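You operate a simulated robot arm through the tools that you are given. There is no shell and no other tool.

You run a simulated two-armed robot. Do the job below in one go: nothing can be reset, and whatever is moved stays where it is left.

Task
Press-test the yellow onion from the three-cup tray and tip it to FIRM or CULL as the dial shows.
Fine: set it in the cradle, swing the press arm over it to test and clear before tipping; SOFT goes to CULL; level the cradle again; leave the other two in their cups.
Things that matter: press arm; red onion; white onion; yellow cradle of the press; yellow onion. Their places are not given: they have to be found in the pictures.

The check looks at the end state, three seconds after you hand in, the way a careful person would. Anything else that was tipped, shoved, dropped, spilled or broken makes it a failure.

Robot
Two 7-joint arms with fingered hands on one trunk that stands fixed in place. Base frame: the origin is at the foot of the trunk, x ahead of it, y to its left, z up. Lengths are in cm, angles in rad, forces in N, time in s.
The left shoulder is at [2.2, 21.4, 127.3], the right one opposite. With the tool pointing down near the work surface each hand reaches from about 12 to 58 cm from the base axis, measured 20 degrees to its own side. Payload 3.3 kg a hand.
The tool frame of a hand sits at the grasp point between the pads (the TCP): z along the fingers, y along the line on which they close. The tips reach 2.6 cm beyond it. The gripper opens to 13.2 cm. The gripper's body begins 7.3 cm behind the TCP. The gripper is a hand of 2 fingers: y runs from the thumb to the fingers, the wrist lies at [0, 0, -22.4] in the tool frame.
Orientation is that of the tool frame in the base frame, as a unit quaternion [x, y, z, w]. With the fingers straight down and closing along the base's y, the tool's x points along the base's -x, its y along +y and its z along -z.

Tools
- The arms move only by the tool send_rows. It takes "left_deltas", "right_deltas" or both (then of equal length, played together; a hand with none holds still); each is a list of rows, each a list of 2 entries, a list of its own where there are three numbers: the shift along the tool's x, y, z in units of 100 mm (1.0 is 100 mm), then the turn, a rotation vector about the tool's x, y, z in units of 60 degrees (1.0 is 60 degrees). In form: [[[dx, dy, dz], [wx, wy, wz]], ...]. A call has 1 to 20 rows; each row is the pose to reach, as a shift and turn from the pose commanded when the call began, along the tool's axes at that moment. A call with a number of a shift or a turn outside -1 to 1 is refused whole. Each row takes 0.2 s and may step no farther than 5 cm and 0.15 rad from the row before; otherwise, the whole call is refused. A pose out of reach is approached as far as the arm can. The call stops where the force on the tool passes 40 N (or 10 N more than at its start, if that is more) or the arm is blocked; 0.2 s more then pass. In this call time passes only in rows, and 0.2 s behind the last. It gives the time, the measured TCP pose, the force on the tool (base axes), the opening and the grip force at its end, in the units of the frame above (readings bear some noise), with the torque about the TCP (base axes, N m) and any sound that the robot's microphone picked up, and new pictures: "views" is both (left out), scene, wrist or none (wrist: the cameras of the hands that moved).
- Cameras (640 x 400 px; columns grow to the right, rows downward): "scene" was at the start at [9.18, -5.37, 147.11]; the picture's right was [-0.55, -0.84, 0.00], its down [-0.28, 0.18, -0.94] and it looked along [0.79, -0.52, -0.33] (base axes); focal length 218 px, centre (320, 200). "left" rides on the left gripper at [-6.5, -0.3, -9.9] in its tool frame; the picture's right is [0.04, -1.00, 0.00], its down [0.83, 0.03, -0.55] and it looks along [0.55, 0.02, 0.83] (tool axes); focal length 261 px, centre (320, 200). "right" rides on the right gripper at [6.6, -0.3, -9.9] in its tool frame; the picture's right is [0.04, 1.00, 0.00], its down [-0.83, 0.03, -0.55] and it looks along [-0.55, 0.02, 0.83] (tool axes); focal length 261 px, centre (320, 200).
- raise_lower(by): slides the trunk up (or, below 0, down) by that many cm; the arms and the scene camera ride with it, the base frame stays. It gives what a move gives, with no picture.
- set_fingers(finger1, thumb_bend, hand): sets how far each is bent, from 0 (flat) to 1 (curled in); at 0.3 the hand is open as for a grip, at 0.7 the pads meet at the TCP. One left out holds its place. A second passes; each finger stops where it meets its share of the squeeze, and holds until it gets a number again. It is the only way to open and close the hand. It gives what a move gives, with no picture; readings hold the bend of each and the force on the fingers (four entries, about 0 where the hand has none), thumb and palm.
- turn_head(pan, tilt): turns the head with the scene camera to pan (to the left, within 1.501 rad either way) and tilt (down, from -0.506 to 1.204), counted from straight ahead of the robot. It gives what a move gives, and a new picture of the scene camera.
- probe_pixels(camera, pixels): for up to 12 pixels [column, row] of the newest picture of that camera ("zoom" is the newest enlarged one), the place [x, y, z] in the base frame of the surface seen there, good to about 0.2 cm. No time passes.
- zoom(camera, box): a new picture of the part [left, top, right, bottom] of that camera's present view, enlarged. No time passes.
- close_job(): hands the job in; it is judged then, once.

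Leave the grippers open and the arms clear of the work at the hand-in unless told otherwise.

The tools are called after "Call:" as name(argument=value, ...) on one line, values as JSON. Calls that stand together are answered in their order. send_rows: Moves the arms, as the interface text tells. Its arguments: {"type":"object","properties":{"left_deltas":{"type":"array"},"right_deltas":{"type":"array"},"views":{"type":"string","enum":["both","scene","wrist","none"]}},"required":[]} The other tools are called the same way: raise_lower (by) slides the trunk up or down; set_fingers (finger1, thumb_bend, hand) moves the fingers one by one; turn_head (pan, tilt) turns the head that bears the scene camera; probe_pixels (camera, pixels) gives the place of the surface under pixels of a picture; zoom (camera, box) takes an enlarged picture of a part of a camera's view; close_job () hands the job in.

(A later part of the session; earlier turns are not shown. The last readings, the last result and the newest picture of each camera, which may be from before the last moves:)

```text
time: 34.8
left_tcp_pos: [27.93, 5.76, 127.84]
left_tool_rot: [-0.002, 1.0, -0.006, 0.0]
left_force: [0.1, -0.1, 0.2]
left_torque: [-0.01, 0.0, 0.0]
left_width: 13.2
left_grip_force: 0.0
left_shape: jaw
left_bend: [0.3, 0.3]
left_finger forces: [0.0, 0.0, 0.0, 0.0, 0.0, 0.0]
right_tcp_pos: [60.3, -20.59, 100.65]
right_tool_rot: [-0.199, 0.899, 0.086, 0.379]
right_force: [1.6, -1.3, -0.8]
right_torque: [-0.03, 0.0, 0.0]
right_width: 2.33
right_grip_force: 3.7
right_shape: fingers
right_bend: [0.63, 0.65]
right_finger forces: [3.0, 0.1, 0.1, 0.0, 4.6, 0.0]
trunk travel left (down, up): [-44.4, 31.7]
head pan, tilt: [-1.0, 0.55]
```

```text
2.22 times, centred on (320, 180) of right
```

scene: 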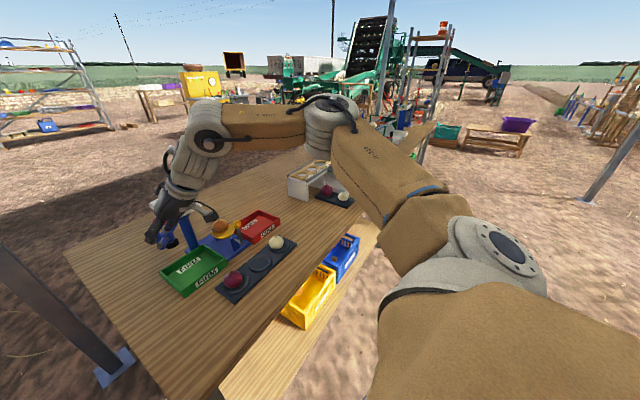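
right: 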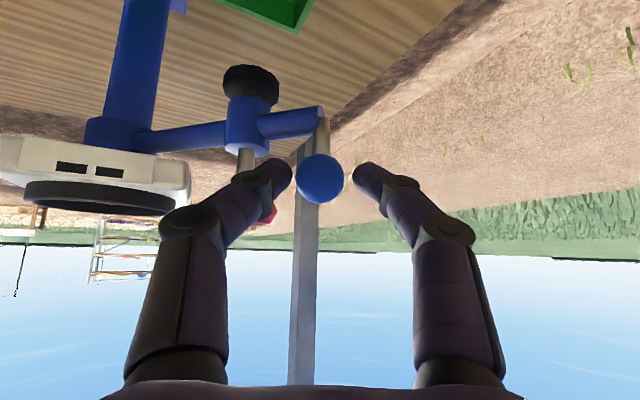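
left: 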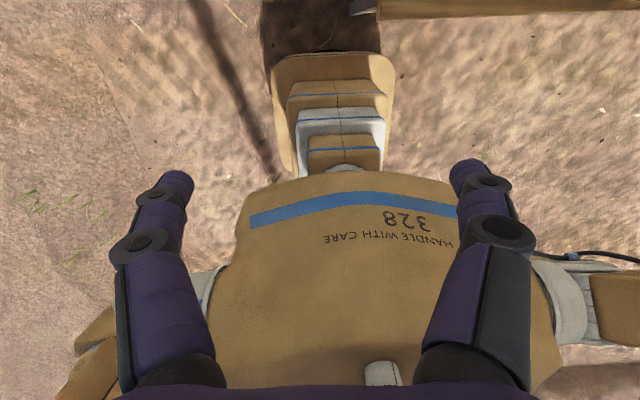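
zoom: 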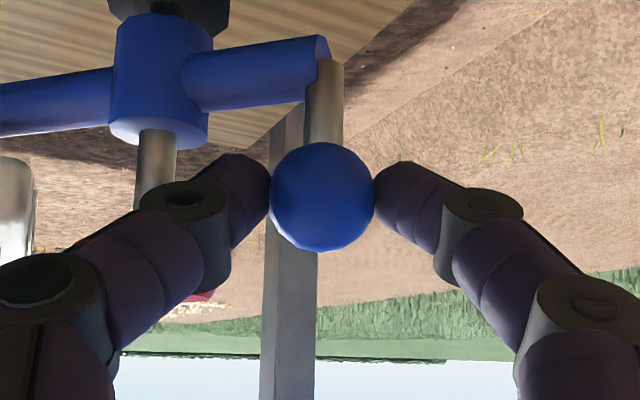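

The knob is gripped at 2.3 cm and 4 N. I'll start swinging along the arc about the mast axis (72.1, -30.6), radius 15, for the first 15 degrees.

Call:
send_rows(right_deltas=[[[0.06, -0.032, -0.062], [0, 0, 0]], [[0.126, -0.077, -0.131], [0, 0, 0]], [[0.19, -0.127, -0.196], [0, 0, 0]], [[0.252, -0.184, -0.26], [0, 0, 0]]], views="both")

Call:
zoom(camera="scene", box=[120, 170, 280, 280])

```text
time: 35.8
left_tcp_pos: [28.04, 5.71, 127.8]
left_tool_rot: [-0.002, 1.0, -0.006, 0.0]
left_force: [0.6, 0.4, 0.2]
left_torque: [-0.03, -0.02, 0.02]
left_width: 13.18
left_grip_force: 0.1
left_shape: jaw
left_bend: [0.3, 0.3]
left_finger forces: [0.1, 0.0, 0.0, 0.0, 0.0, 0.0]
right_tcp_pos: [57.86, -23.54, 100.62]
right_tool_rot: [-0.199, 0.9, 0.086, 0.379]
right_force: [0.5, 0.4, -1.0]
right_torque: [-0.02, -0.01, 0.08]
right_width: 2.36
right_grip_force: 3.7
right_shape: fingers
right_bend: [0.64, 0.65]
right_finger forces: [4.1, 0.0, 0.0, 0.1, 3.8, 0.1]
trunk travel left (down, up): [-44.4, 31.7]
head pan, tilt: [-1.0, 0.55]
```

scene: 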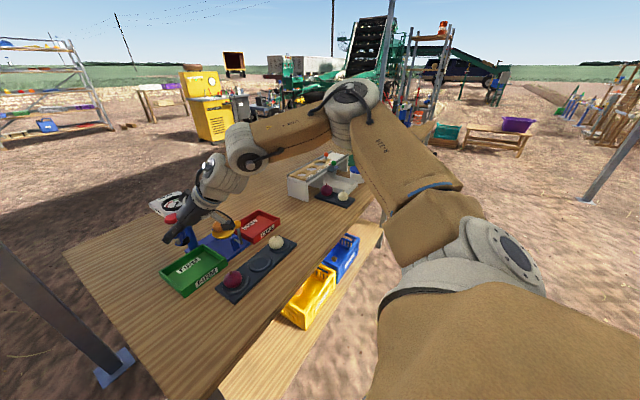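
right: 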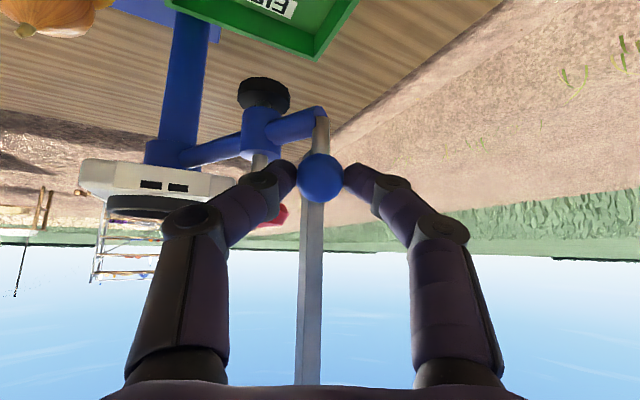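

```text
3.64 times, centred on (200, 225) of scene
```

zoom: 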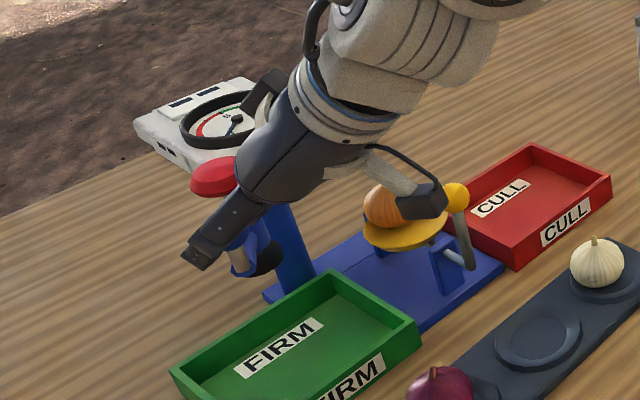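

The press arm swings smoothly with low force. Continuing the arc to 180 degrees while yawing the hand back to about +13.

Call:
send_rows(right_deltas=[[[0.053, -0.056, -0.055], [0.018, 0, 0.017]], [[0.106, -0.115, -0.11], [0.036, 0, 0.035]], [[0.153, -0.182, -0.158], [0.054, 0, 0.052]], [[0.2, -0.251, -0.207], [0.072, 0, 0.07]], [[0.241, -0.325, -0.248], [0.09, 0, 0.087]], [[0.28, -0.401, -0.289], [0.108, 0, 0.104]], [[0.313, -0.483, -0.324], [0.126, 0, 0.122]], [[0.345, -0.566, -0.357], [0.144, 0, 0.139]]], views="both")

Call:
zoom(camera="scene", box=[120, 170, 280, 280])

```text
time: 37.6
left_tcp_pos: [27.98, 5.73, 127.83]
left_tool_rot: [-0.003, 1.0, -0.006, 0.0]
left_force: [-0.8, 0.4, -0.5]
left_torque: [-0.05, 0.0, -0.01]
left_width: 13.2
left_grip_force: 0.0
left_shape: jaw
left_bend: [0.3, 0.3]
left_finger forces: [0.1, 0.0, 0.0, 0.0, 0.0, 0.1]
right_tcp_pos: [55.6, -30.8, 100.67]
right_tool_rot: [-0.104, 0.915, 0.046, 0.387]
right_force: [-6.7, 0.3, -0.4]
right_torque: [0.02, 0.14, 0.12]
right_width: 2.28
right_grip_force: 4.6
right_shape: fingers
right_bend: [0.64, 0.66]
right_finger forces: [6.0, 0.0, 0.0, 0.0, 3.2, 0.1]
trunk travel left (down, up): [-44.4, 31.7]
head pan, tilt: [-1.0, 0.55]
```

scene: 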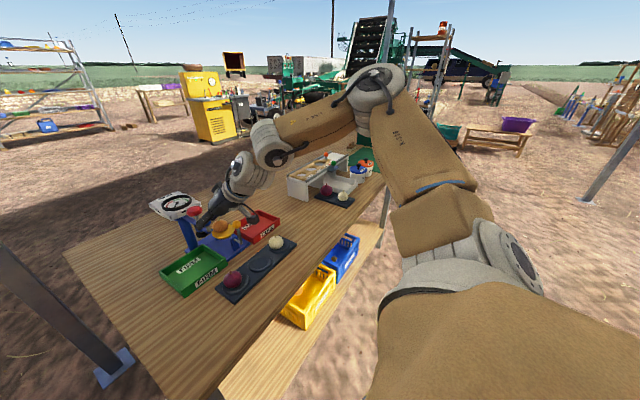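
right: 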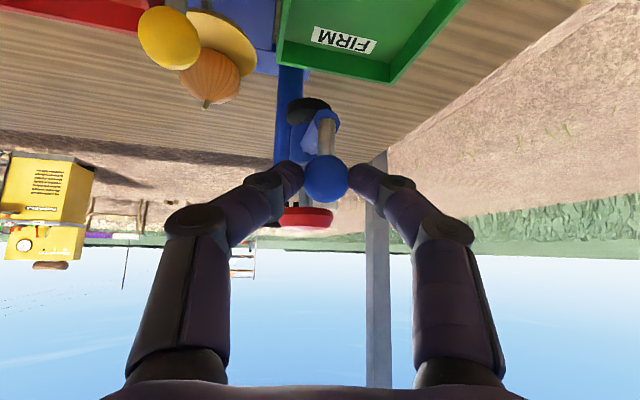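

```text
3.64 times, centred on (200, 225) of scene
```

zoom: 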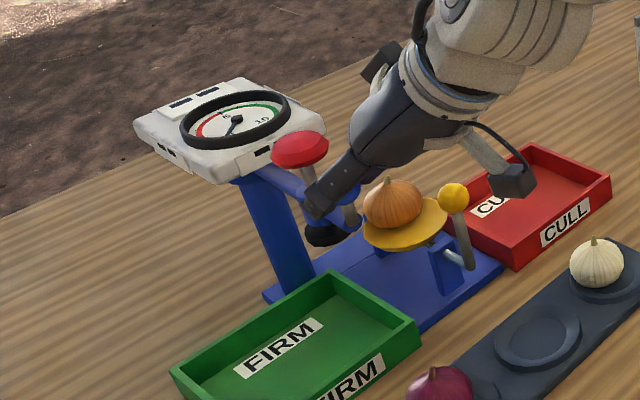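

The press arm is halfway. There's about 7 N along x, so my arc radius is slightly off. I'll probe the knob and red cap to refine the axis.

Call:
probe_pixels(camera="right", pixels=[[325, 178], [308, 178], [343, 178], [325, 160], [327, 135], [305, 217], [335, 217], [290, 120], [215, 85], [168, 38]])

Call:
probe_pixels(camera="zoom", pixels=[[300, 145], [275, 150], [327, 148], [270, 240], [262, 200], [392, 180], [370, 205], [420, 205], [453, 185], [322, 235]])

```text
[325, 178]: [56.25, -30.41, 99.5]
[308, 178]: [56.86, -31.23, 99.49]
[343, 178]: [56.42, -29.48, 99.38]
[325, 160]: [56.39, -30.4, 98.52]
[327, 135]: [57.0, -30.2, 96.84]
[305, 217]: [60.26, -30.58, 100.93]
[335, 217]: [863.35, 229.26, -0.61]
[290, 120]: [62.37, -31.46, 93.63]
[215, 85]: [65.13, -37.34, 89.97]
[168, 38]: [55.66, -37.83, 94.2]
```

```text
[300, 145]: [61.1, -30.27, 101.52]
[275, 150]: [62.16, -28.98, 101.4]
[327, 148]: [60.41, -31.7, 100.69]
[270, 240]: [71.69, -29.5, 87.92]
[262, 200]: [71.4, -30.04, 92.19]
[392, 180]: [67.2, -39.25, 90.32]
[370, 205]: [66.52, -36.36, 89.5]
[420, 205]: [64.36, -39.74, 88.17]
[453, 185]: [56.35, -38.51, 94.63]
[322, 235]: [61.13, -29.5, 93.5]
```

The onion and cradle are undisturbed. I'll continue the arc to about 217 degrees, with the hand yaw easing to about -2.

Call:
send_rows(right_deltas=[[[0.02, -0.113, -0.021], [0.018, 0, 0.017]], [[0.035, -0.226, -0.036], [0.036, 0, 0.035]], [[0.038, -0.32, -0.04], [0.054, 0, 0.052]], [[0.039, -0.415, -0.04], [0.072, 0, 0.07]], [[0.034, -0.508, -0.035], [0.09, 0, 0.087]], [[0.025, -0.601, -0.026], [0.108, 0, 0.104]], [[0.01, -0.693, -0.01], [0.126, 0, 0.122]], [[-0.008, -0.784, 0.008], [0.144, 0, 0.139]], [[-0.031, -0.871, 0.032], [0.162, 0, 0.156]], [[-0.057, -0.958, 0.059], [0.18, 0, 0.174]]], views="both")

Call:
zoom(camera="scene", box=[120, 170, 280, 280])

```text
time: 39.8
left_tcp_pos: [28.01, 5.71, 127.85]
left_tool_rot: [-0.002, 1.0, -0.006, 0.0]
left_force: [0.1, 0.3, 0.7]
left_torque: [0.0, 0.0, -0.03]
left_width: 13.2
left_grip_force: 0.1
left_shape: jaw
left_bend: [0.3, 0.3]
left_finger forces: [0.0, 0.0, 0.0, 0.0, 0.0, 0.1]
right_tcp_pos: [58.81, -39.95, 100.55]
right_tool_rot: [0.017, 0.922, -0.007, 0.388]
right_force: [-1.6, -0.5, 0.4]
right_torque: [0.02, 0.05, 0.07]
right_width: 2.23
right_grip_force: 4.1
right_shape: fingers
right_bend: [0.65, 0.65]
right_finger forces: [4.4, 0.1, 0.1, 0.0, 3.9, 0.0]
trunk travel left (down, up): [-44.4, 31.7]
head pan, tilt: [-1.0, 0.55]
```

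scene: 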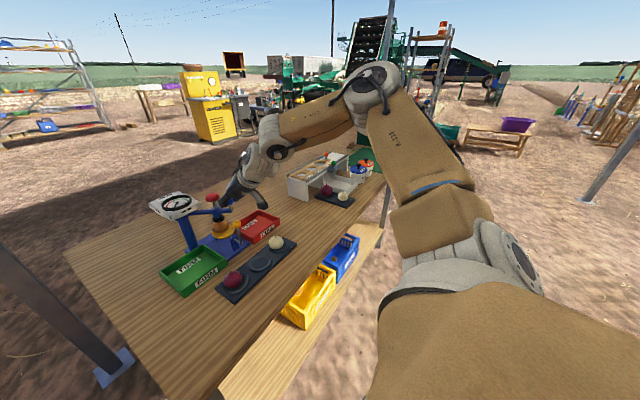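
right: 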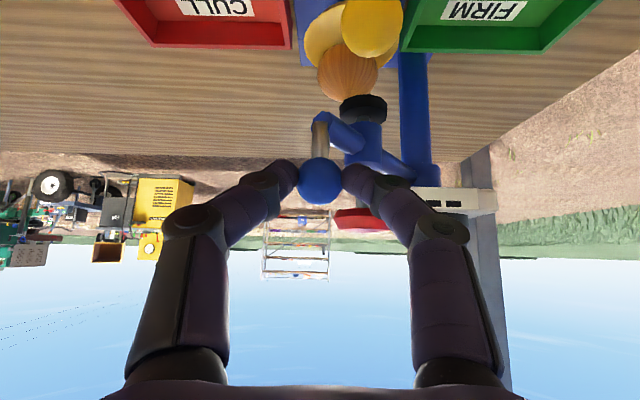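

```text
3.64 times, centred on (200, 225) of scene
```

zoom: 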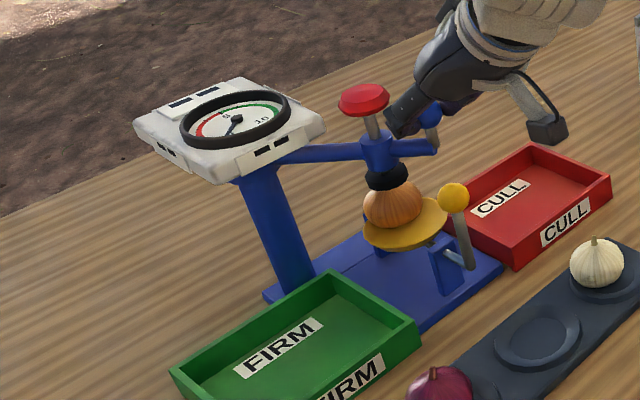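

The black foot is now over the onion. I'll zoom in to check foot and onion alignment and the dial.

Call:
zoom(camera="scene", box=[190, 185, 250, 235])

Call:
probe_pixels(camera="scene", pixels=[[220, 196], [214, 198], [226, 197], [217, 226], [224, 204]])

```text
8.00 times, centred on (220, 210) of scene
```

zoom: 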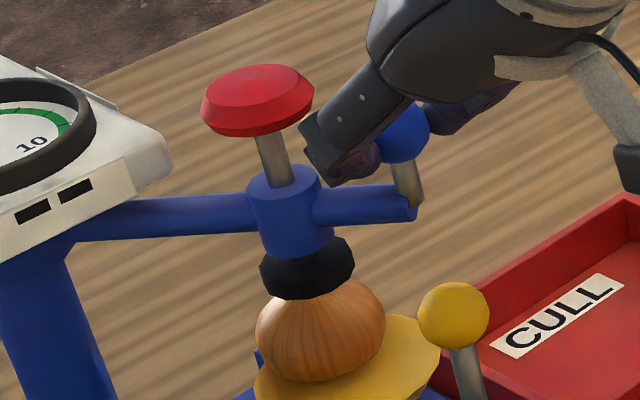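

```text
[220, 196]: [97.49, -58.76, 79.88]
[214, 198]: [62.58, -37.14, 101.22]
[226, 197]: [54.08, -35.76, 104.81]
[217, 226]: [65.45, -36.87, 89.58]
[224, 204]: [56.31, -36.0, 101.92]
```

Call:
probe_pixels(camera="zoom", pixels=[[258, 85], [205, 105], [312, 95], [285, 175], [265, 185], [318, 180], [262, 270], [352, 255], [305, 285], [258, 335], [384, 330], [320, 330]])

```text
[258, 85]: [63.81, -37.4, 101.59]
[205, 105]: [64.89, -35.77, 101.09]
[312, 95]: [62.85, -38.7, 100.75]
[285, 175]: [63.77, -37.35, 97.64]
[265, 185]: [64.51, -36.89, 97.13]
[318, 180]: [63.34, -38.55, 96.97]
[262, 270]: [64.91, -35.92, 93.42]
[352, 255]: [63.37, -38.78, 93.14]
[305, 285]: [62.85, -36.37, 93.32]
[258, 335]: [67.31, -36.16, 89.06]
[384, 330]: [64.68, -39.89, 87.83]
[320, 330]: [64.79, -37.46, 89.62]
```

The plunger axis is at about (64.05, -37.4), an arm angle of about 220 degrees. The onion's centre is at (66, -38), so another 9 degrees puts the foot closest to over it. I'll move in two small parts, watching for a stop.

Call:
send_rows(right_deltas=[[[-0.03, -0.046, 0.032], [0, 0, 0]], [[-0.064, -0.091, 0.067], [0, 0, 0]]], views="none")

Call:
zoom(camera="scene", box=[190, 185, 250, 235])

```text
time: 40.4
left_tcp_pos: [28.11, 5.72, 127.69]
left_tool_rot: [-0.002, 1.0, -0.006, 0.0]
left_force: [-0.9, -0.3, 0.1]
left_torque: [-0.02, 0.01, 0.0]
left_width: 13.2
left_grip_force: 0.0
left_shape: jaw
left_bend: [0.3, 0.3]
left_finger forces: [0.0, 0.1, 0.0, 0.0, 0.0, 0.0]
right_tcp_pos: [59.62, -40.94, 100.53]
right_tool_rot: [0.018, 0.922, -0.007, 0.388]
right_force: [-3.0, -2.5, -0.6]
right_torque: [-0.06, 0.05, 0.07]
right_width: 2.2
right_grip_force: 3.9
right_shape: fingers
right_bend: [0.65, 0.65]
right_finger forces: [4.0, 0.0, 0.0, 0.0, 4.5, 0.0]
trunk travel left (down, up): [-44.4, 31.7]
head pan, tilt: [-1.0, 0.55]
```

```text
8.00 times, centred on (220, 210) of scene
```

zoom: 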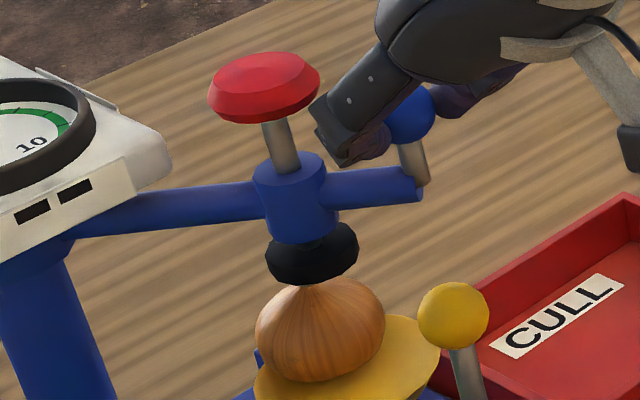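

It moved freely. Continuing the second half.

Call:
send_rows(right_deltas=[[[-0.036, -0.044, 0.037], [0, 0, 0]], [[-0.074, -0.086, 0.076], [0, 0, 0]]], views="none")

Call:
zoom(camera="scene", box=[190, 185, 250, 235])

```text
time: 41.0
left_tcp_pos: [27.96, 5.85, 127.8]
left_tool_rot: [-0.002, 1.0, -0.006, 0.0]
left_force: [0.0, 0.0, -0.2]
left_torque: [-0.02, 0.02, -0.01]
left_width: 13.19
left_grip_force: 0.0
left_shape: jaw
left_bend: [0.3, 0.3]
left_finger forces: [0.0, 0.0, 0.0, 0.1, 0.1, 0.0]
right_tcp_pos: [60.63, -41.71, 100.72]
right_tool_rot: [0.016, 0.921, -0.006, 0.39]
right_force: [-1.8, 4.5, 0.4]
right_torque: [0.06, 0.04, 0.06]
right_width: 2.25
right_grip_force: 3.4
right_shape: fingers
right_bend: [0.62, 0.66]
right_finger forces: [5.2, 0.0, 0.1, 0.0, 1.8, 0.1]
trunk travel left (down, up): [-44.4, 31.7]
head pan, tilt: [-1.0, 0.55]
```

```text
8.00 times, centred on (220, 210) of scene
```

zoom: 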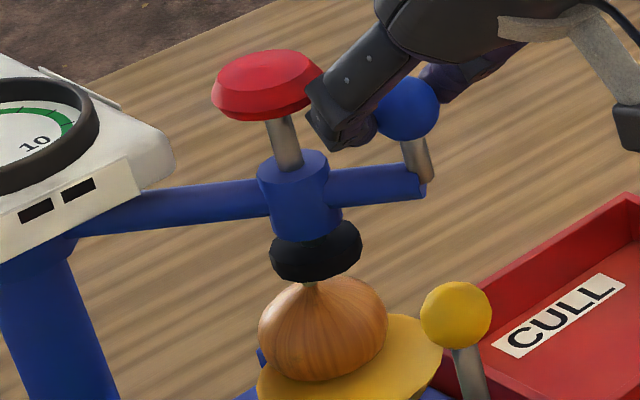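

There's now a 4.5 N y reaction and the arm barely moved, so it has met its stop. Probing the plunger position.

Call:
probe_pixels(camera="zoom", pixels=[[266, 75], [215, 95], [318, 80], [268, 245], [360, 240], [310, 272], [260, 330], [386, 330], [310, 290], [283, 160], [410, 105], [330, 340]])

```text
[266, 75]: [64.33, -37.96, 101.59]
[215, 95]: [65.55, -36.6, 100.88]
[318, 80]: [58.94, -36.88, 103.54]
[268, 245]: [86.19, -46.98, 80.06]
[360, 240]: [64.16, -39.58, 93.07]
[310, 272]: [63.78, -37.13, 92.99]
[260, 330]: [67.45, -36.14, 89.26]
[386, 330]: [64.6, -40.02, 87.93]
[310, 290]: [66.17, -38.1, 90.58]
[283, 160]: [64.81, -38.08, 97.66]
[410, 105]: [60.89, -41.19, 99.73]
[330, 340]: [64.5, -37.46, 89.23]
```

The plunger is stopped at (64.7, -38.1), right over the dish centre. The onion's apex, about 1.3 cm further in x, is still under the 1.6 cm radius foot. I'll release the knob and back off along the finger axis.

Call:
set_fingers(hand="right", finger1=0.58, thumb_bend=0.58)

Call:
send_rows(right_deltas=[[[0, 0, -0.15], [0, 0, 0]], [[0, 0, -0.3], [0, 0, 0]], [[0, 0, -0.55], [0, 0, 0]]], views="both")

Call:
zoom(camera="scene", box=[180, 175, 270, 240])

```text
time: 42.0
left_tcp_pos: [27.94, 5.75, 127.85]
left_tool_rot: [-0.002, 1.0, -0.007, 0.0]
left_force: [0.7, 0.5, 0.5]
left_torque: [0.0, 0.02, 0.01]
left_width: 13.19
left_grip_force: 0.0
left_shape: jaw
left_bend: [0.3, 0.3]
left_finger forces: [0.0, 0.1, 0.0, 0.1, 0.0, 0.1]
right_tcp_pos: [60.55, -41.95, 100.61]
right_tool_rot: [0.015, 0.921, -0.005, 0.389]
right_force: [0.6, -0.4, -0.4]
right_torque: [-0.02, 0.01, -0.02]
right_width: 4.24
right_grip_force: 0.0
right_shape: fingers
right_bend: [0.57, 0.57]
right_finger forces: [0.0, 0.0, 0.1, 0.0, 0.1, 0.0]
trunk travel left (down, up): [-44.4, 31.7]
head pan, tilt: [-1.0, 0.55]
```

```text
time: 42.8
left_tcp_pos: [27.98, 5.78, 127.93]
left_tool_rot: [-0.002, 1.0, -0.005, 0.001]
left_force: [-0.5, -0.2, 0.9]
left_torque: [0.04, -0.02, 0.0]
left_width: 13.17
left_grip_force: 0.1
left_shape: jaw
left_bend: [0.3, 0.3]
left_finger forces: [0.0, 0.0, 0.1, 0.0, 0.0, 0.0]
right_tcp_pos: [56.7, -41.64, 104.49]
right_tool_rot: [0.016, 0.921, -0.005, 0.389]
right_force: [-0.1, -0.3, 0.7]
right_torque: [0.0, -0.01, 0.02]
right_width: 4.26
right_grip_force: 0.1
right_shape: fingers
right_bend: [0.57, 0.57]
right_finger forces: [0.1, 0.0, 0.1, 0.0, 0.0, 0.0]
trunk travel left (down, up): [-44.4, 31.7]
head pan, tilt: [-1.0, 0.55]
```

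scene: 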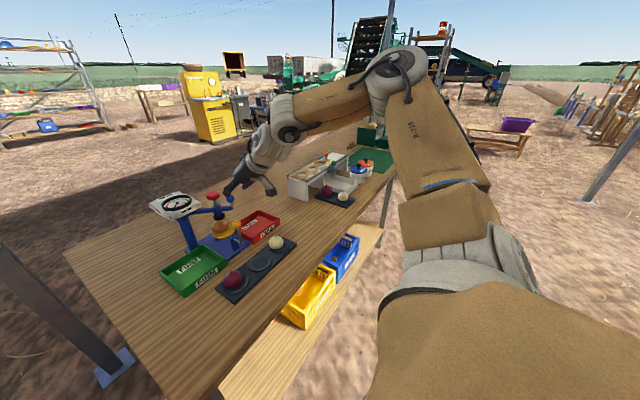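
right: 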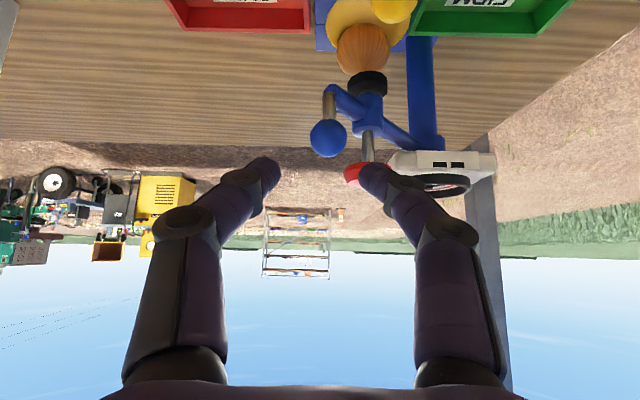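

```text
6.15 times, centred on (225, 208) of scene
```

zoom: 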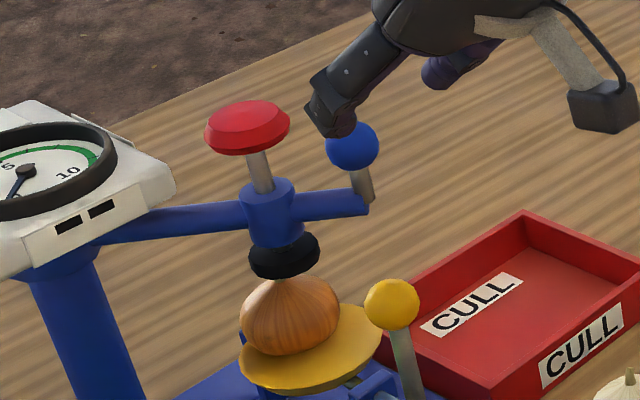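

The knob is released and the press arm stays in place, with the dial at 0. I'll close the fingers into a pusher and move above the red knob.

Call:
set_fingers(hand="right", finger1=0.69, thumb_bend=0.69)

Call:
send_rows(right_deltas=[[[-0.252, 0, -0.243], [0, 0, 0]], [[-0.434, 0.19, -0.011], [0, 0, 0]], [[-0.55, 0.38, 0.283], [0, 0, 0]]], views="both")

Call:
zoom(camera="scene", box=[170, 160, 260, 225])

```text
time: 43.8
left_tcp_pos: [28.1, 5.74, 127.87]
left_tool_rot: [-0.002, 1.0, -0.006, 0.0]
left_force: [-0.5, 0.6, 0.1]
left_torque: [-0.02, -0.01, -0.02]
left_width: 13.2
left_grip_force: 0.1
left_shape: jaw
left_bend: [0.3, 0.3]
left_finger forces: [0.1, 0.0, 0.1, 0.1, 0.1, 0.0]
right_tcp_pos: [56.74, -41.59, 104.37]
right_tool_rot: [0.017, 0.922, -0.006, 0.388]
right_force: [-0.1, 0.1, -0.4]
right_torque: [-0.01, -0.03, 0.0]
right_width: 0.5
right_grip_force: 0.1
right_shape: fingers
right_bend: [0.69, 0.69]
right_finger forces: [0.0, 0.1, 0.1, 0.0, 0.1, 0.0]
trunk travel left (down, up): [-44.4, 31.7]
head pan, tilt: [-1.0, 0.55]
```

```text
time: 44.6
left_tcp_pos: [28.04, 5.72, 127.87]
left_tool_rot: [-0.001, 1.0, -0.006, 0.0]
left_force: [0.9, 0.9, -0.4]
left_torque: [-0.01, 0.04, -0.02]
left_width: 13.2
left_grip_force: 0.1
left_shape: jaw
left_bend: [0.3, 0.3]
left_finger forces: [0.1, 0.0, 0.1, 0.0, 0.1, 0.0]
right_tcp_pos: [62.85, -37.99, 106.33]
right_tool_rot: [0.017, 0.921, -0.007, 0.388]
right_force: [0.7, -0.1, -0.4]
right_torque: [-0.02, -0.02, 0.01]
right_width: 0.48
right_grip_force: 0.0
right_shape: fingers
right_bend: [0.69, 0.69]
right_finger forces: [0.0, 0.1, 0.0, 0.0, 0.0, 0.0]
trunk travel left (down, up): [-44.4, 31.7]
head pan, tilt: [-1.0, 0.55]
```

scene: 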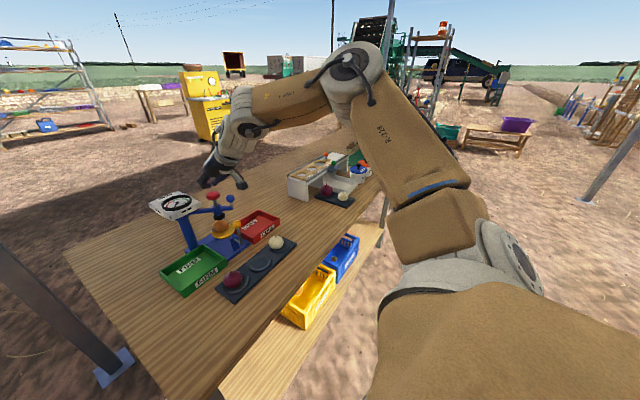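
right: 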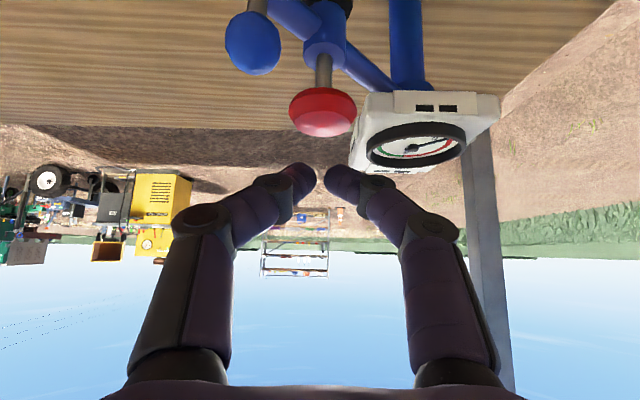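

```text
6.15 times, centred on (215, 192) of scene
```

zoom: 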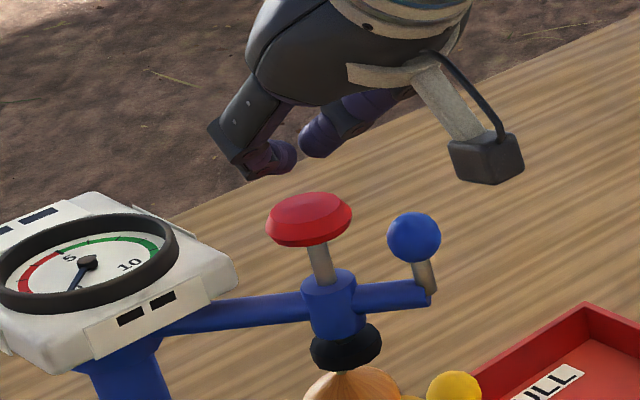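

The dial is visible in the wrist view too. I'll probe where the fingertips are relative to the red cap.

Call:
probe_pixels(camera="zoom", pixels=[[285, 165], [248, 172], [310, 152], [308, 205], [270, 220], [350, 215]])

Call:
probe_pixels(camera="right", pixels=[[303, 172], [335, 172], [322, 115], [293, 112], [352, 112]])

```text
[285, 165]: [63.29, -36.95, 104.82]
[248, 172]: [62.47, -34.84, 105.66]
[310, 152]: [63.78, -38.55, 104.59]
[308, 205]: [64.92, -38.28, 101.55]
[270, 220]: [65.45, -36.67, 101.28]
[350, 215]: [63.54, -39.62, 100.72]
```

```text
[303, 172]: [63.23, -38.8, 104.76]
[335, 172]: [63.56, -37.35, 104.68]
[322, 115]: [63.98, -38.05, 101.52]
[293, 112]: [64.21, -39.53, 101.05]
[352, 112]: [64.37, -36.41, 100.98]
```

The tips are centred over the red cap at about (64.7, -38.1, 101.6), 2.5 cm above it. Lowering to just about touching.

Call:
send_rows(right_deltas=[[[0.08, 0, 0.09], [0, 0, 0]], [[0.159, 0, 0.181], [0, 0, 0]]], views="wrist")

Call:
zoom(camera="scene", box=[170, 170, 260, 235])

```text
time: 45.2
left_tcp_pos: [28.03, 5.77, 127.82]
left_tool_rot: [-0.002, 1.0, -0.006, 0.0]
left_force: [-0.1, 0.9, 0.5]
left_torque: [-0.01, 0.01, -0.01]
left_width: 13.17
left_grip_force: 0.1
left_shape: jaw
left_bend: [0.3, 0.3]
left_finger forces: [0.0, 0.0, 0.1, 0.1, 0.0, 0.0]
right_tcp_pos: [63.05, -37.87, 103.99]
right_tool_rot: [0.017, 0.921, -0.006, 0.389]
right_force: [0.7, -0.1, -0.5]
right_torque: [-0.03, 0.01, -0.03]
right_width: 0.49
right_grip_force: 0.0
right_shape: fingers
right_bend: [0.69, 0.69]
right_finger forces: [0.0, 0.1, 0.0, 0.0, 0.0, 0.0]
trunk travel left (down, up): [-44.4, 31.7]
head pan, tilt: [-1.0, 0.55]
```

right: 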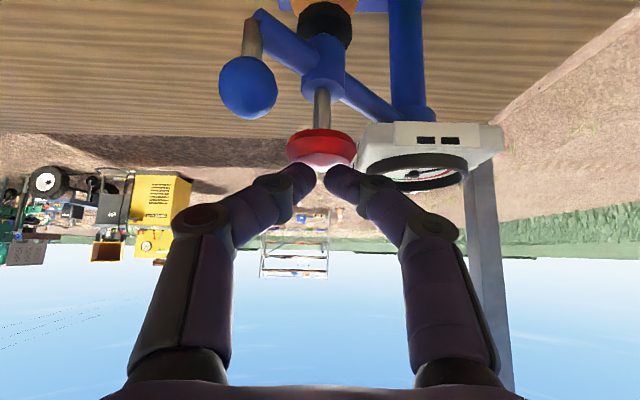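

```text
6.15 times, centred on (215, 202) of scene
```

zoom: 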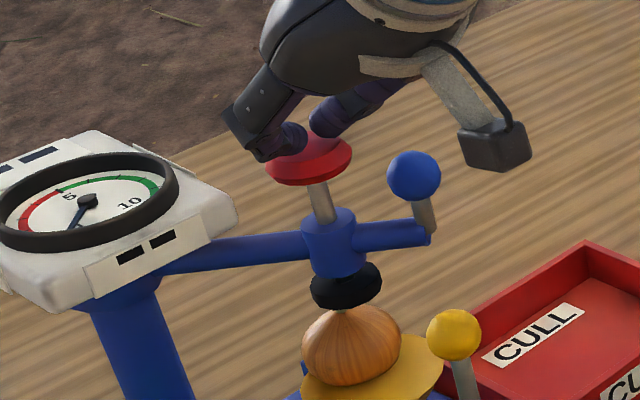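

Almost in contact. Pressing down 0.9 cm in 0.3 cm steps, then checking the dial and onion.

Call:
send_rows(right_deltas=[[[0.0216, 0, 0.0209], [0, 0, 0]], [[0.0431, 0, 0.0417], [0, 0, 0]], [[0.0647, 0, 0.0626], [0, 0, 0]]], views="none")

Call:
zoom(camera="scene", box=[170, 170, 260, 235])

```text
time: 46.0
left_tcp_pos: [28.05, 5.73, 127.9]
left_tool_rot: [-0.002, 1.0, -0.007, 0.0]
left_force: [0.1, 0.5, -0.5]
left_torque: [0.01, -0.03, 0.0]
left_width: 13.18
left_grip_force: 0.1
left_shape: jaw
left_bend: [0.3, 0.3]
left_finger forces: [0.1, 0.2, 0.0, 0.1, 0.0, 0.0]
right_tcp_pos: [62.81, -38.13, 103.04]
right_tool_rot: [0.016, 0.921, -0.006, 0.389]
right_force: [-0.2, 0.1, 1.6]
right_torque: [-0.03, -0.04, 0.02]
right_width: 0.47
right_grip_force: 1.0
right_shape: fingers
right_bend: [0.69, 0.69]
right_finger forces: [0.1, 0.1, 0.0, 0.0, 0.9, 0.0]
trunk travel left (down, up): [-44.4, 31.7]
head pan, tilt: [-1.0, 0.55]
```

```text
6.15 times, centred on (215, 202) of scene
```

zoom: 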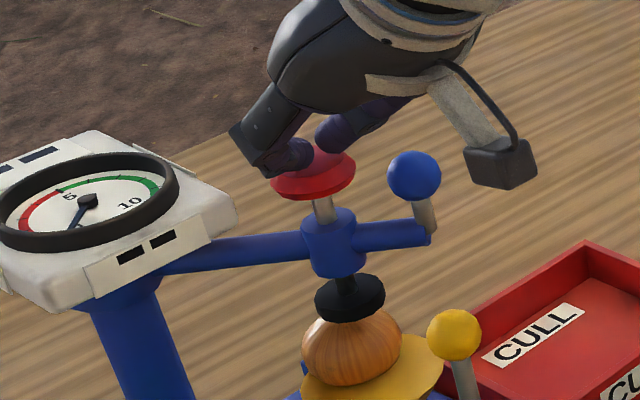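

The plunger is sliding down with 1.6 N. The foot is near the onion. Continuing another 0.6 cm.

Call:
send_rows(right_deltas=[[[0.0144, 0, 0.0139], [0, 0, 0]], [[0.0288, 0, 0.0278], [0, 0, 0]], [[0.0431, 0, 0.0417], [0, 0, 0]]], views="none")

Call:
zoom(camera="scene", box=[170, 170, 260, 235])

```text
time: 46.8
left_tcp_pos: [28.07, 5.78, 127.93]
left_tool_rot: [-0.001, 1.0, -0.006, 0.001]
left_force: [0.1, -0.1, 0.3]
left_torque: [0.0, -0.01, 0.0]
left_width: 13.2
left_grip_force: 0.0
left_shape: jaw
left_bend: [0.3, 0.3]
left_finger forces: [0.0, 0.0, 0.1, 0.0, 0.1, 0.0]
right_tcp_pos: [62.73, -37.91, 102.51]
right_tool_rot: [0.017, 0.921, -0.006, 0.389]
right_force: [0.9, -0.1, 0.5]
right_torque: [0.01, -0.07, 0.02]
right_width: 0.45
right_grip_force: 0.7
right_shape: fingers
right_bend: [0.69, 0.69]
right_finger forces: [0.0, 0.1, 0.0, 0.1, 1.1, 0.0]
trunk travel left (down, up): [-44.4, 31.7]
head pan, tilt: [-1.0, 0.55]
```

```text
6.15 times, centred on (215, 202) of scene
```

zoom: 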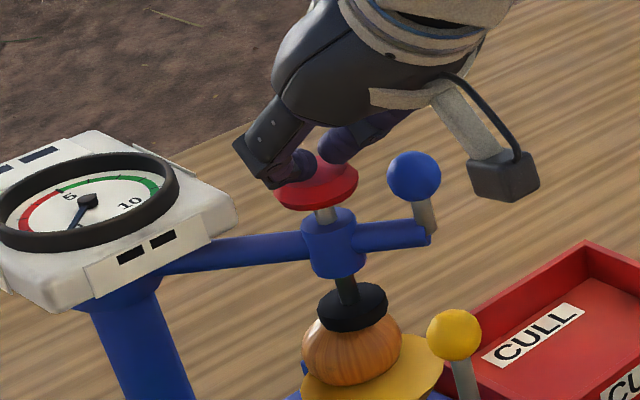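

Still light and the onion hasn't moved. Continuing by 0.4 cm.

Call:
send_rows(right_deltas=[[[0.0144, 0, 0.0139], [0, 0, 0]], [[0.0288, 0, 0.0278], [0, 0, 0]]], views="none")

Call:
zoom(camera="scene", box=[170, 170, 260, 235])

```text
time: 47.4
left_tcp_pos: [27.88, 5.67, 127.87]
left_tool_rot: [-0.002, 1.0, -0.006, 0.0]
left_force: [0.3, -0.6, 1.1]
left_torque: [0.05, 0.05, 0.02]
left_width: 13.21
left_grip_force: 0.0
left_shape: jaw
left_bend: [0.3, 0.3]
left_finger forces: [0.0, 0.0, 0.0, 0.1, 0.0, 0.1]
right_tcp_pos: [62.87, -38.12, 102.28]
right_tool_rot: [0.017, 0.921, -0.006, 0.39]
right_force: [-0.8, -0.7, 6.2]
right_torque: [-0.1, -0.08, -0.02]
right_width: 0.42
right_grip_force: 3.6
right_shape: fingers
right_bend: [0.69, 0.69]
right_finger forces: [1.1, 0.1, 0.1, 0.0, 5.4, 0.0]
trunk travel left (down, up): [-44.4, 31.7]
head pan, tilt: [-1.0, 0.55]
```

```text
6.15 times, centred on (215, 202) of scene
```

zoom: 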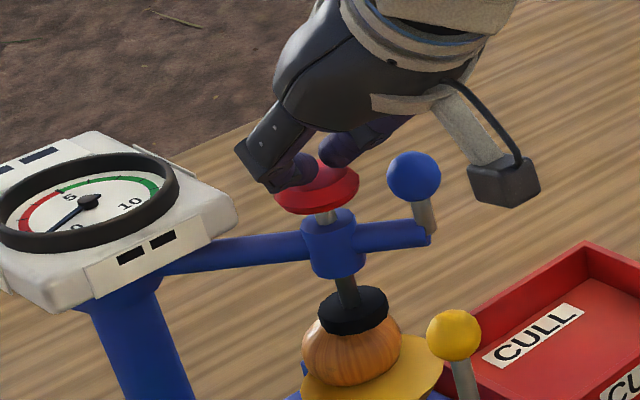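

Contact: 6 N, and the needle has begun moving. Pressing a bit more.

Call:
send_rows(right_deltas=[[[0.0144, 0, 0.0139], [0, 0, 0]]], views="wrist")

Call:
zoom(camera="scene", box=[165, 180, 240, 235])

```text
time: 47.8
left_tcp_pos: [27.82, 5.85, 127.9]
left_tool_rot: [-0.002, 1.0, -0.007, 0.001]
left_force: [0.4, 0.0, 0.4]
left_torque: [-0.04, 0.01, -0.03]
left_width: 13.18
left_grip_force: 0.1
left_shape: jaw
left_bend: [0.3, 0.3]
left_finger forces: [0.1, 0.0, 0.1, 0.1, 0.1, 0.0]
right_tcp_pos: [62.92, -37.98, 102.35]
right_tool_rot: [0.016, 0.92, -0.006, 0.392]
right_force: [0.0, -1.3, 14.7]
right_torque: [-0.14, -0.25, -0.02]
right_width: 0.43
right_grip_force: 7.5
right_shape: fingers
right_bend: [0.69, 0.69]
right_finger forces: [3.8, 0.0, 0.0, 0.0, 11.7, 0.0]
trunk travel left (down, up): [-44.4, 31.7]
head pan, tilt: [-1.0, 0.55]
```

right: 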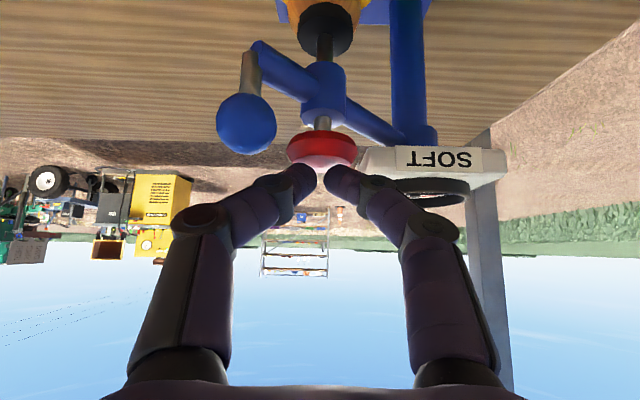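

```text
7.27 times, centred on (202, 208) of scene
```

zoom: 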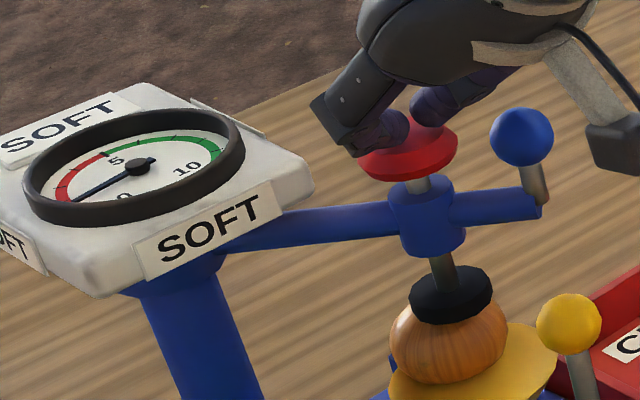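

The dial now shows SOFT, with the needle around 2 in the red zone. I'll hold for a moment to make sure the reading is steady.

Call:
send_rows(right_deltas=[[[0, 0, 0], [0, 0, 0]], [[0.005, 0, 0.005], [0, 0, 0]], [[0.005, 0, 0.005], [0, 0, 0]]], views="none")

Call:
zoom(camera="scene", box=[165, 180, 240, 235])

```text
time: 48.6
left_tcp_pos: [27.78, 5.87, 127.95]
left_tool_rot: [-0.002, 1.0, -0.006, 0.001]
left_force: [0.6, 0.4, 0.0]
left_torque: [0.04, 0.04, 0.01]
left_width: 13.18
left_grip_force: 0.0
left_shape: jaw
left_bend: [0.3, 0.3]
left_finger forces: [0.0, 0.0, 0.1, 0.0, 0.1, 0.1]
right_tcp_pos: [62.92, -37.92, 102.17]
right_tool_rot: [0.017, 0.92, -0.006, 0.392]
right_force: [3.9, -2.5, 26.4]
right_torque: [-0.19, -0.5, 0.0]
right_width: 0.48
right_grip_force: 13.1
right_shape: fingers
right_bend: [0.69, 0.69]
right_finger forces: [7.9, 0.0, 0.0, 0.0, 18.9, 0.0]
trunk travel left (down, up): [-44.4, 31.7]
head pan, tilt: [-1.0, 0.55]
```

```text
7.27 times, centred on (202, 208) of scene
```

zoom: 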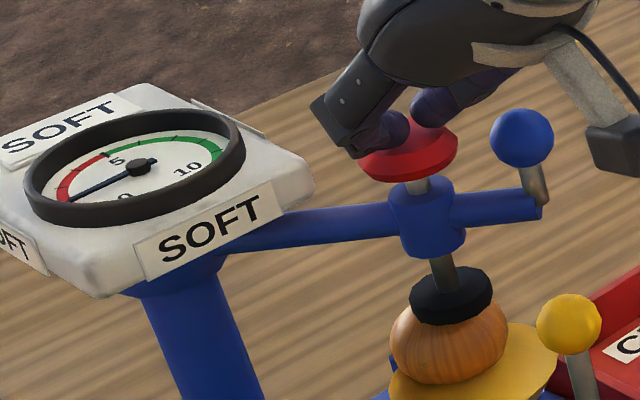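

At 26 N the needle still reads about 2: the verdict is SOFT, so it goes to CULL. Lifting off the plunger.

Call:
send_rows(right_deltas=[[[-0.072, 0, -0.07], [0, 0, 0]], [[-0.144, 0, -0.139], [0, 0, 0]], [[-0.288, 0, -0.278], [0, 0, 0]]], views="both")

Call:
zoom(camera="scene", box=[165, 170, 265, 240])

```text
time: 49.4
left_tcp_pos: [28.0, 5.78, 127.89]
left_tool_rot: [-0.002, 1.0, -0.006, 0.0]
left_force: [0.2, -0.7, 0.2]
left_torque: [-0.01, 0.02, 0.01]
left_width: 13.19
left_grip_force: 0.0
left_shape: jaw
left_bend: [0.3, 0.3]
left_finger forces: [0.1, 0.1, 0.1, 0.1, 0.0, 0.0]
right_tcp_pos: [62.8, -37.94, 105.69]
right_tool_rot: [0.016, 0.922, -0.006, 0.387]
right_force: [-0.8, -0.2, -0.5]
right_torque: [0.01, 0.02, 0.0]
right_width: 0.44
right_grip_force: 0.0
right_shape: fingers
right_bend: [0.69, 0.69]
right_finger forces: [0.1, 0.1, 0.0, 0.0, 0.0, 0.1]
trunk travel left (down, up): [-44.4, 31.7]
head pan, tilt: [-1.0, 0.55]
```

scene: 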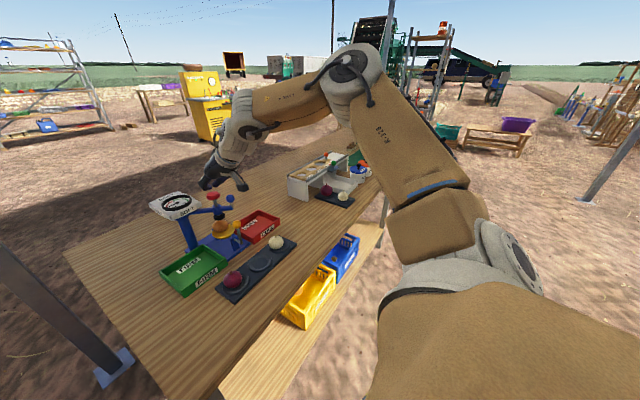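
right: 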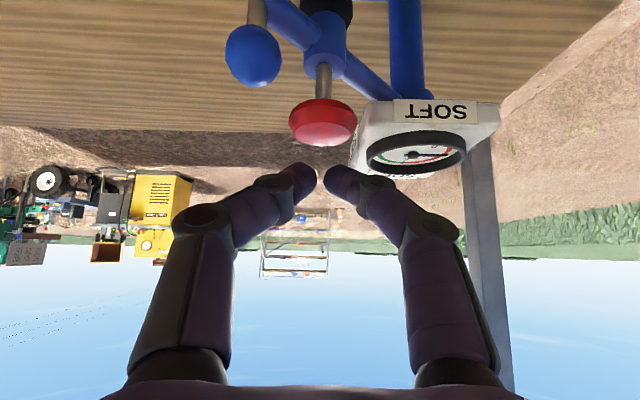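

```text
5.71 times, centred on (215, 205) of scene
```

zoom: 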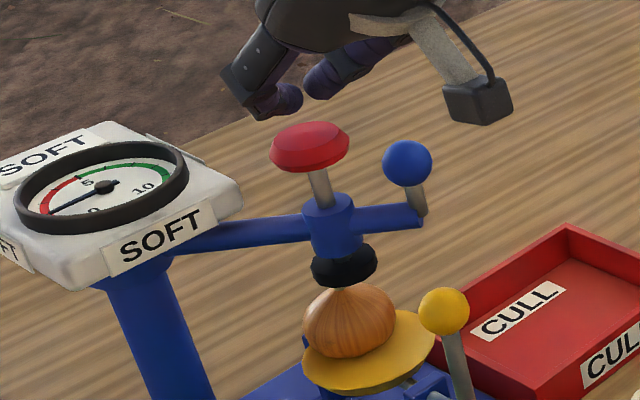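

The verdict stays latched at SOFT and the plunger has sprung up. Now I'll go back to the blue knob to swing the arm clear.

Call:
send_rows(right_deltas=[[[0.06, -0.19, -0.35], [0, 0, 0]], [[0.306, -0.4, -0.533], [0, 0, 0]], [[0.5, -0.4, -0.345], [0, 0, 0]]], views="none")

Call:
set_fingers(hand="right", finger1=0.58, thumb_bend=0.58)

Call:
zoom(camera="right", box=[160, 40, 480, 240])

```text
time: 50.2
left_tcp_pos: [28.04, 5.63, 127.79]
left_tool_rot: [-0.001, 1.0, -0.006, 0.0]
left_force: [0.6, 0.8, 0.3]
left_torque: [0.02, 0.02, 0.02]
left_width: 13.2
left_grip_force: 0.1
left_shape: jaw
left_bend: [0.3, 0.3]
left_finger forces: [0.0, 0.0, 0.0, 0.0, 0.2, 0.0]
right_tcp_pos: [56.67, -41.73, 104.53]
right_tool_rot: [0.017, 0.922, -0.007, 0.388]
right_force: [-0.1, 0.4, -0.7]
right_torque: [0.01, -0.01, -0.03]
right_width: 0.44
right_grip_force: 0.1
right_shape: fingers
right_bend: [0.69, 0.69]
right_finger forces: [0.0, 0.1, 0.0, 0.0, 0.0, 0.0]
trunk travel left (down, up): [-44.4, 31.7]
head pan, tilt: [-1.0, 0.55]
```

```text
time: 51.2
left_tcp_pos: [27.93, 5.73, 127.85]
left_tool_rot: [-0.002, 1.0, -0.006, 0.0]
left_force: [0.0, 0.5, -1.0]
left_torque: [0.05, -0.01, 0.02]
left_width: 13.16
left_grip_force: 0.1
left_shape: jaw
left_bend: [0.3, 0.3]
left_finger forces: [0.0, 0.0, 0.0, 0.0, 0.1, 0.1]
right_tcp_pos: [56.63, -41.97, 104.6]
right_tool_rot: [0.017, 0.921, -0.006, 0.389]
right_force: [0.6, -0.5, 0.1]
right_torque: [-0.01, 0.02, -0.01]
right_width: 4.26
right_grip_force: 0.1
right_shape: fingers
right_bend: [0.57, 0.57]
right_finger forces: [0.0, 0.0, 0.1, 0.0, 0.0, 0.0]
trunk travel left (down, up): [-44.4, 31.7]
head pan, tilt: [-1.0, 0.55]
```

```text
2.00 times, centred on (320, 140) of right
```

zoom: 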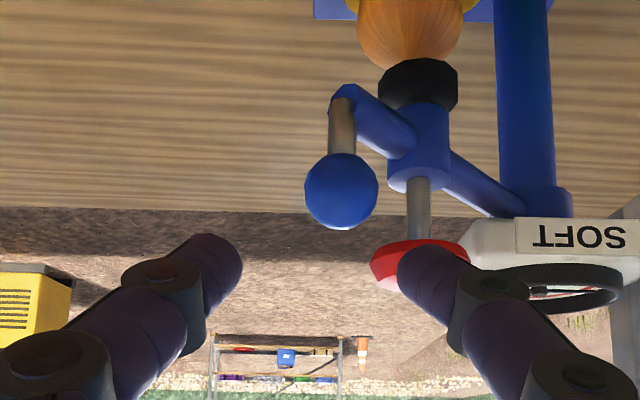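

The blue ball is slightly right of centre. I'll nudge right 0.35 cm, bring finger1 in a bit, and advance to the knob.

Call:
set_fingers(hand="right", finger1=0.6, thumb_bend=0.58)

Call:
send_rows(right_deltas=[[[0, 0.035, 0.15], [0, 0, 0]], [[0, 0.035, 0.35], [0, 0, 0]], [[0, 0.035, 0.56], [0, 0, 0]]], views="wrist")

Call:
zoom(camera="right", box=[200, 90, 440, 270])

```text
time: 52.2
left_tcp_pos: [27.94, 5.75, 127.86]
left_tool_rot: [-0.002, 1.0, -0.006, 0.0]
left_force: [0.5, 0.1, -0.1]
left_torque: [-0.02, 0.01, 0.0]
left_width: 13.19
left_grip_force: 0.0
left_shape: jaw
left_bend: [0.3, 0.3]
left_finger forces: [0.1, 0.1, 0.1, 0.0, 0.0, 0.0]
right_tcp_pos: [56.61, -41.73, 104.63]
right_tool_rot: [0.016, 0.921, -0.006, 0.39]
right_force: [0.1, 0.3, 0.4]
right_torque: [0.0, 0.02, -0.02]
right_width: 3.83
right_grip_force: 0.1
right_shape: fingers
right_bend: [0.6, 0.57]
right_finger forces: [0.1, 0.1, 0.0, 0.1, 0.0, 0.0]
trunk travel left (down, up): [-44.4, 31.7]
head pan, tilt: [-1.0, 0.55]
```

```text
time: 53.0
left_tcp_pos: [28.05, 5.72, 127.85]
left_tool_rot: [-0.001, 1.0, -0.006, 0.001]
left_force: [0.6, -0.1, 0.1]
left_torque: [0.0, 0.02, 0.02]
left_width: 13.2
left_grip_force: 0.1
left_shape: jaw
left_bend: [0.3, 0.3]
left_finger forces: [0.0, 0.0, 0.1, 0.1, 0.0, 0.1]
right_tcp_pos: [60.87, -41.65, 100.65]
right_tool_rot: [0.016, 0.922, -0.006, 0.388]
right_force: [-0.2, -0.2, 0.2]
right_torque: [-0.01, 0.0, -0.01]
right_width: 3.81
right_grip_force: 0.0
right_shape: fingers
right_bend: [0.6, 0.57]
right_finger forces: [0.1, 0.0, 0.0, 0.0, 0.0, 0.0]
trunk travel left (down, up): [-44.4, 31.7]
head pan, tilt: [-1.0, 0.55]
```

right: 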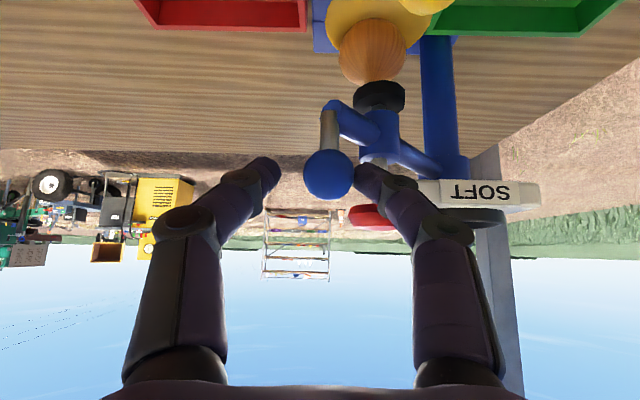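

```text
2.22 times, centred on (320, 180) of right
```

zoom: 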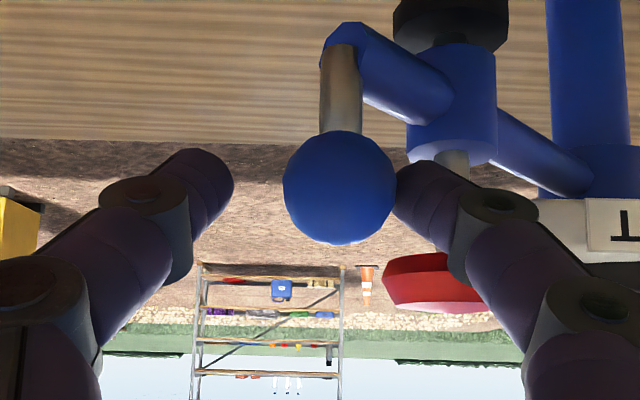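

The knob is between the fingers. Closing on it again.

Call:
set_fingers(hand="right", finger1=0.65, thumb_bend=0.69)

```text
time: 54.0
left_tcp_pos: [28.11, 5.7, 127.89]
left_tool_rot: [-0.002, 1.0, -0.006, 0.0]
left_force: [0.3, 0.8, 0.5]
left_torque: [-0.01, 0.01, 0.01]
left_width: 13.21
left_grip_force: 0.0
left_shape: jaw
left_bend: [0.3, 0.3]
left_finger forces: [0.0, 0.0, 0.0, 0.1, 0.1, 0.0]
right_tcp_pos: [60.85, -41.7, 100.65]
right_tool_rot: [0.016, 0.922, -0.006, 0.388]
right_force: [1.0, 0.9, -0.7]
right_torque: [-0.01, 0.02, 0.01]
right_width: 2.15
right_grip_force: 3.1
right_shape: fingers
right_bend: [0.61, 0.67]
right_finger forces: [3.5, 0.1, 0.0, 0.1, 2.9, 0.1]
trunk travel left (down, up): [-44.4, 31.7]
head pan, tilt: [-1.0, 0.55]
```

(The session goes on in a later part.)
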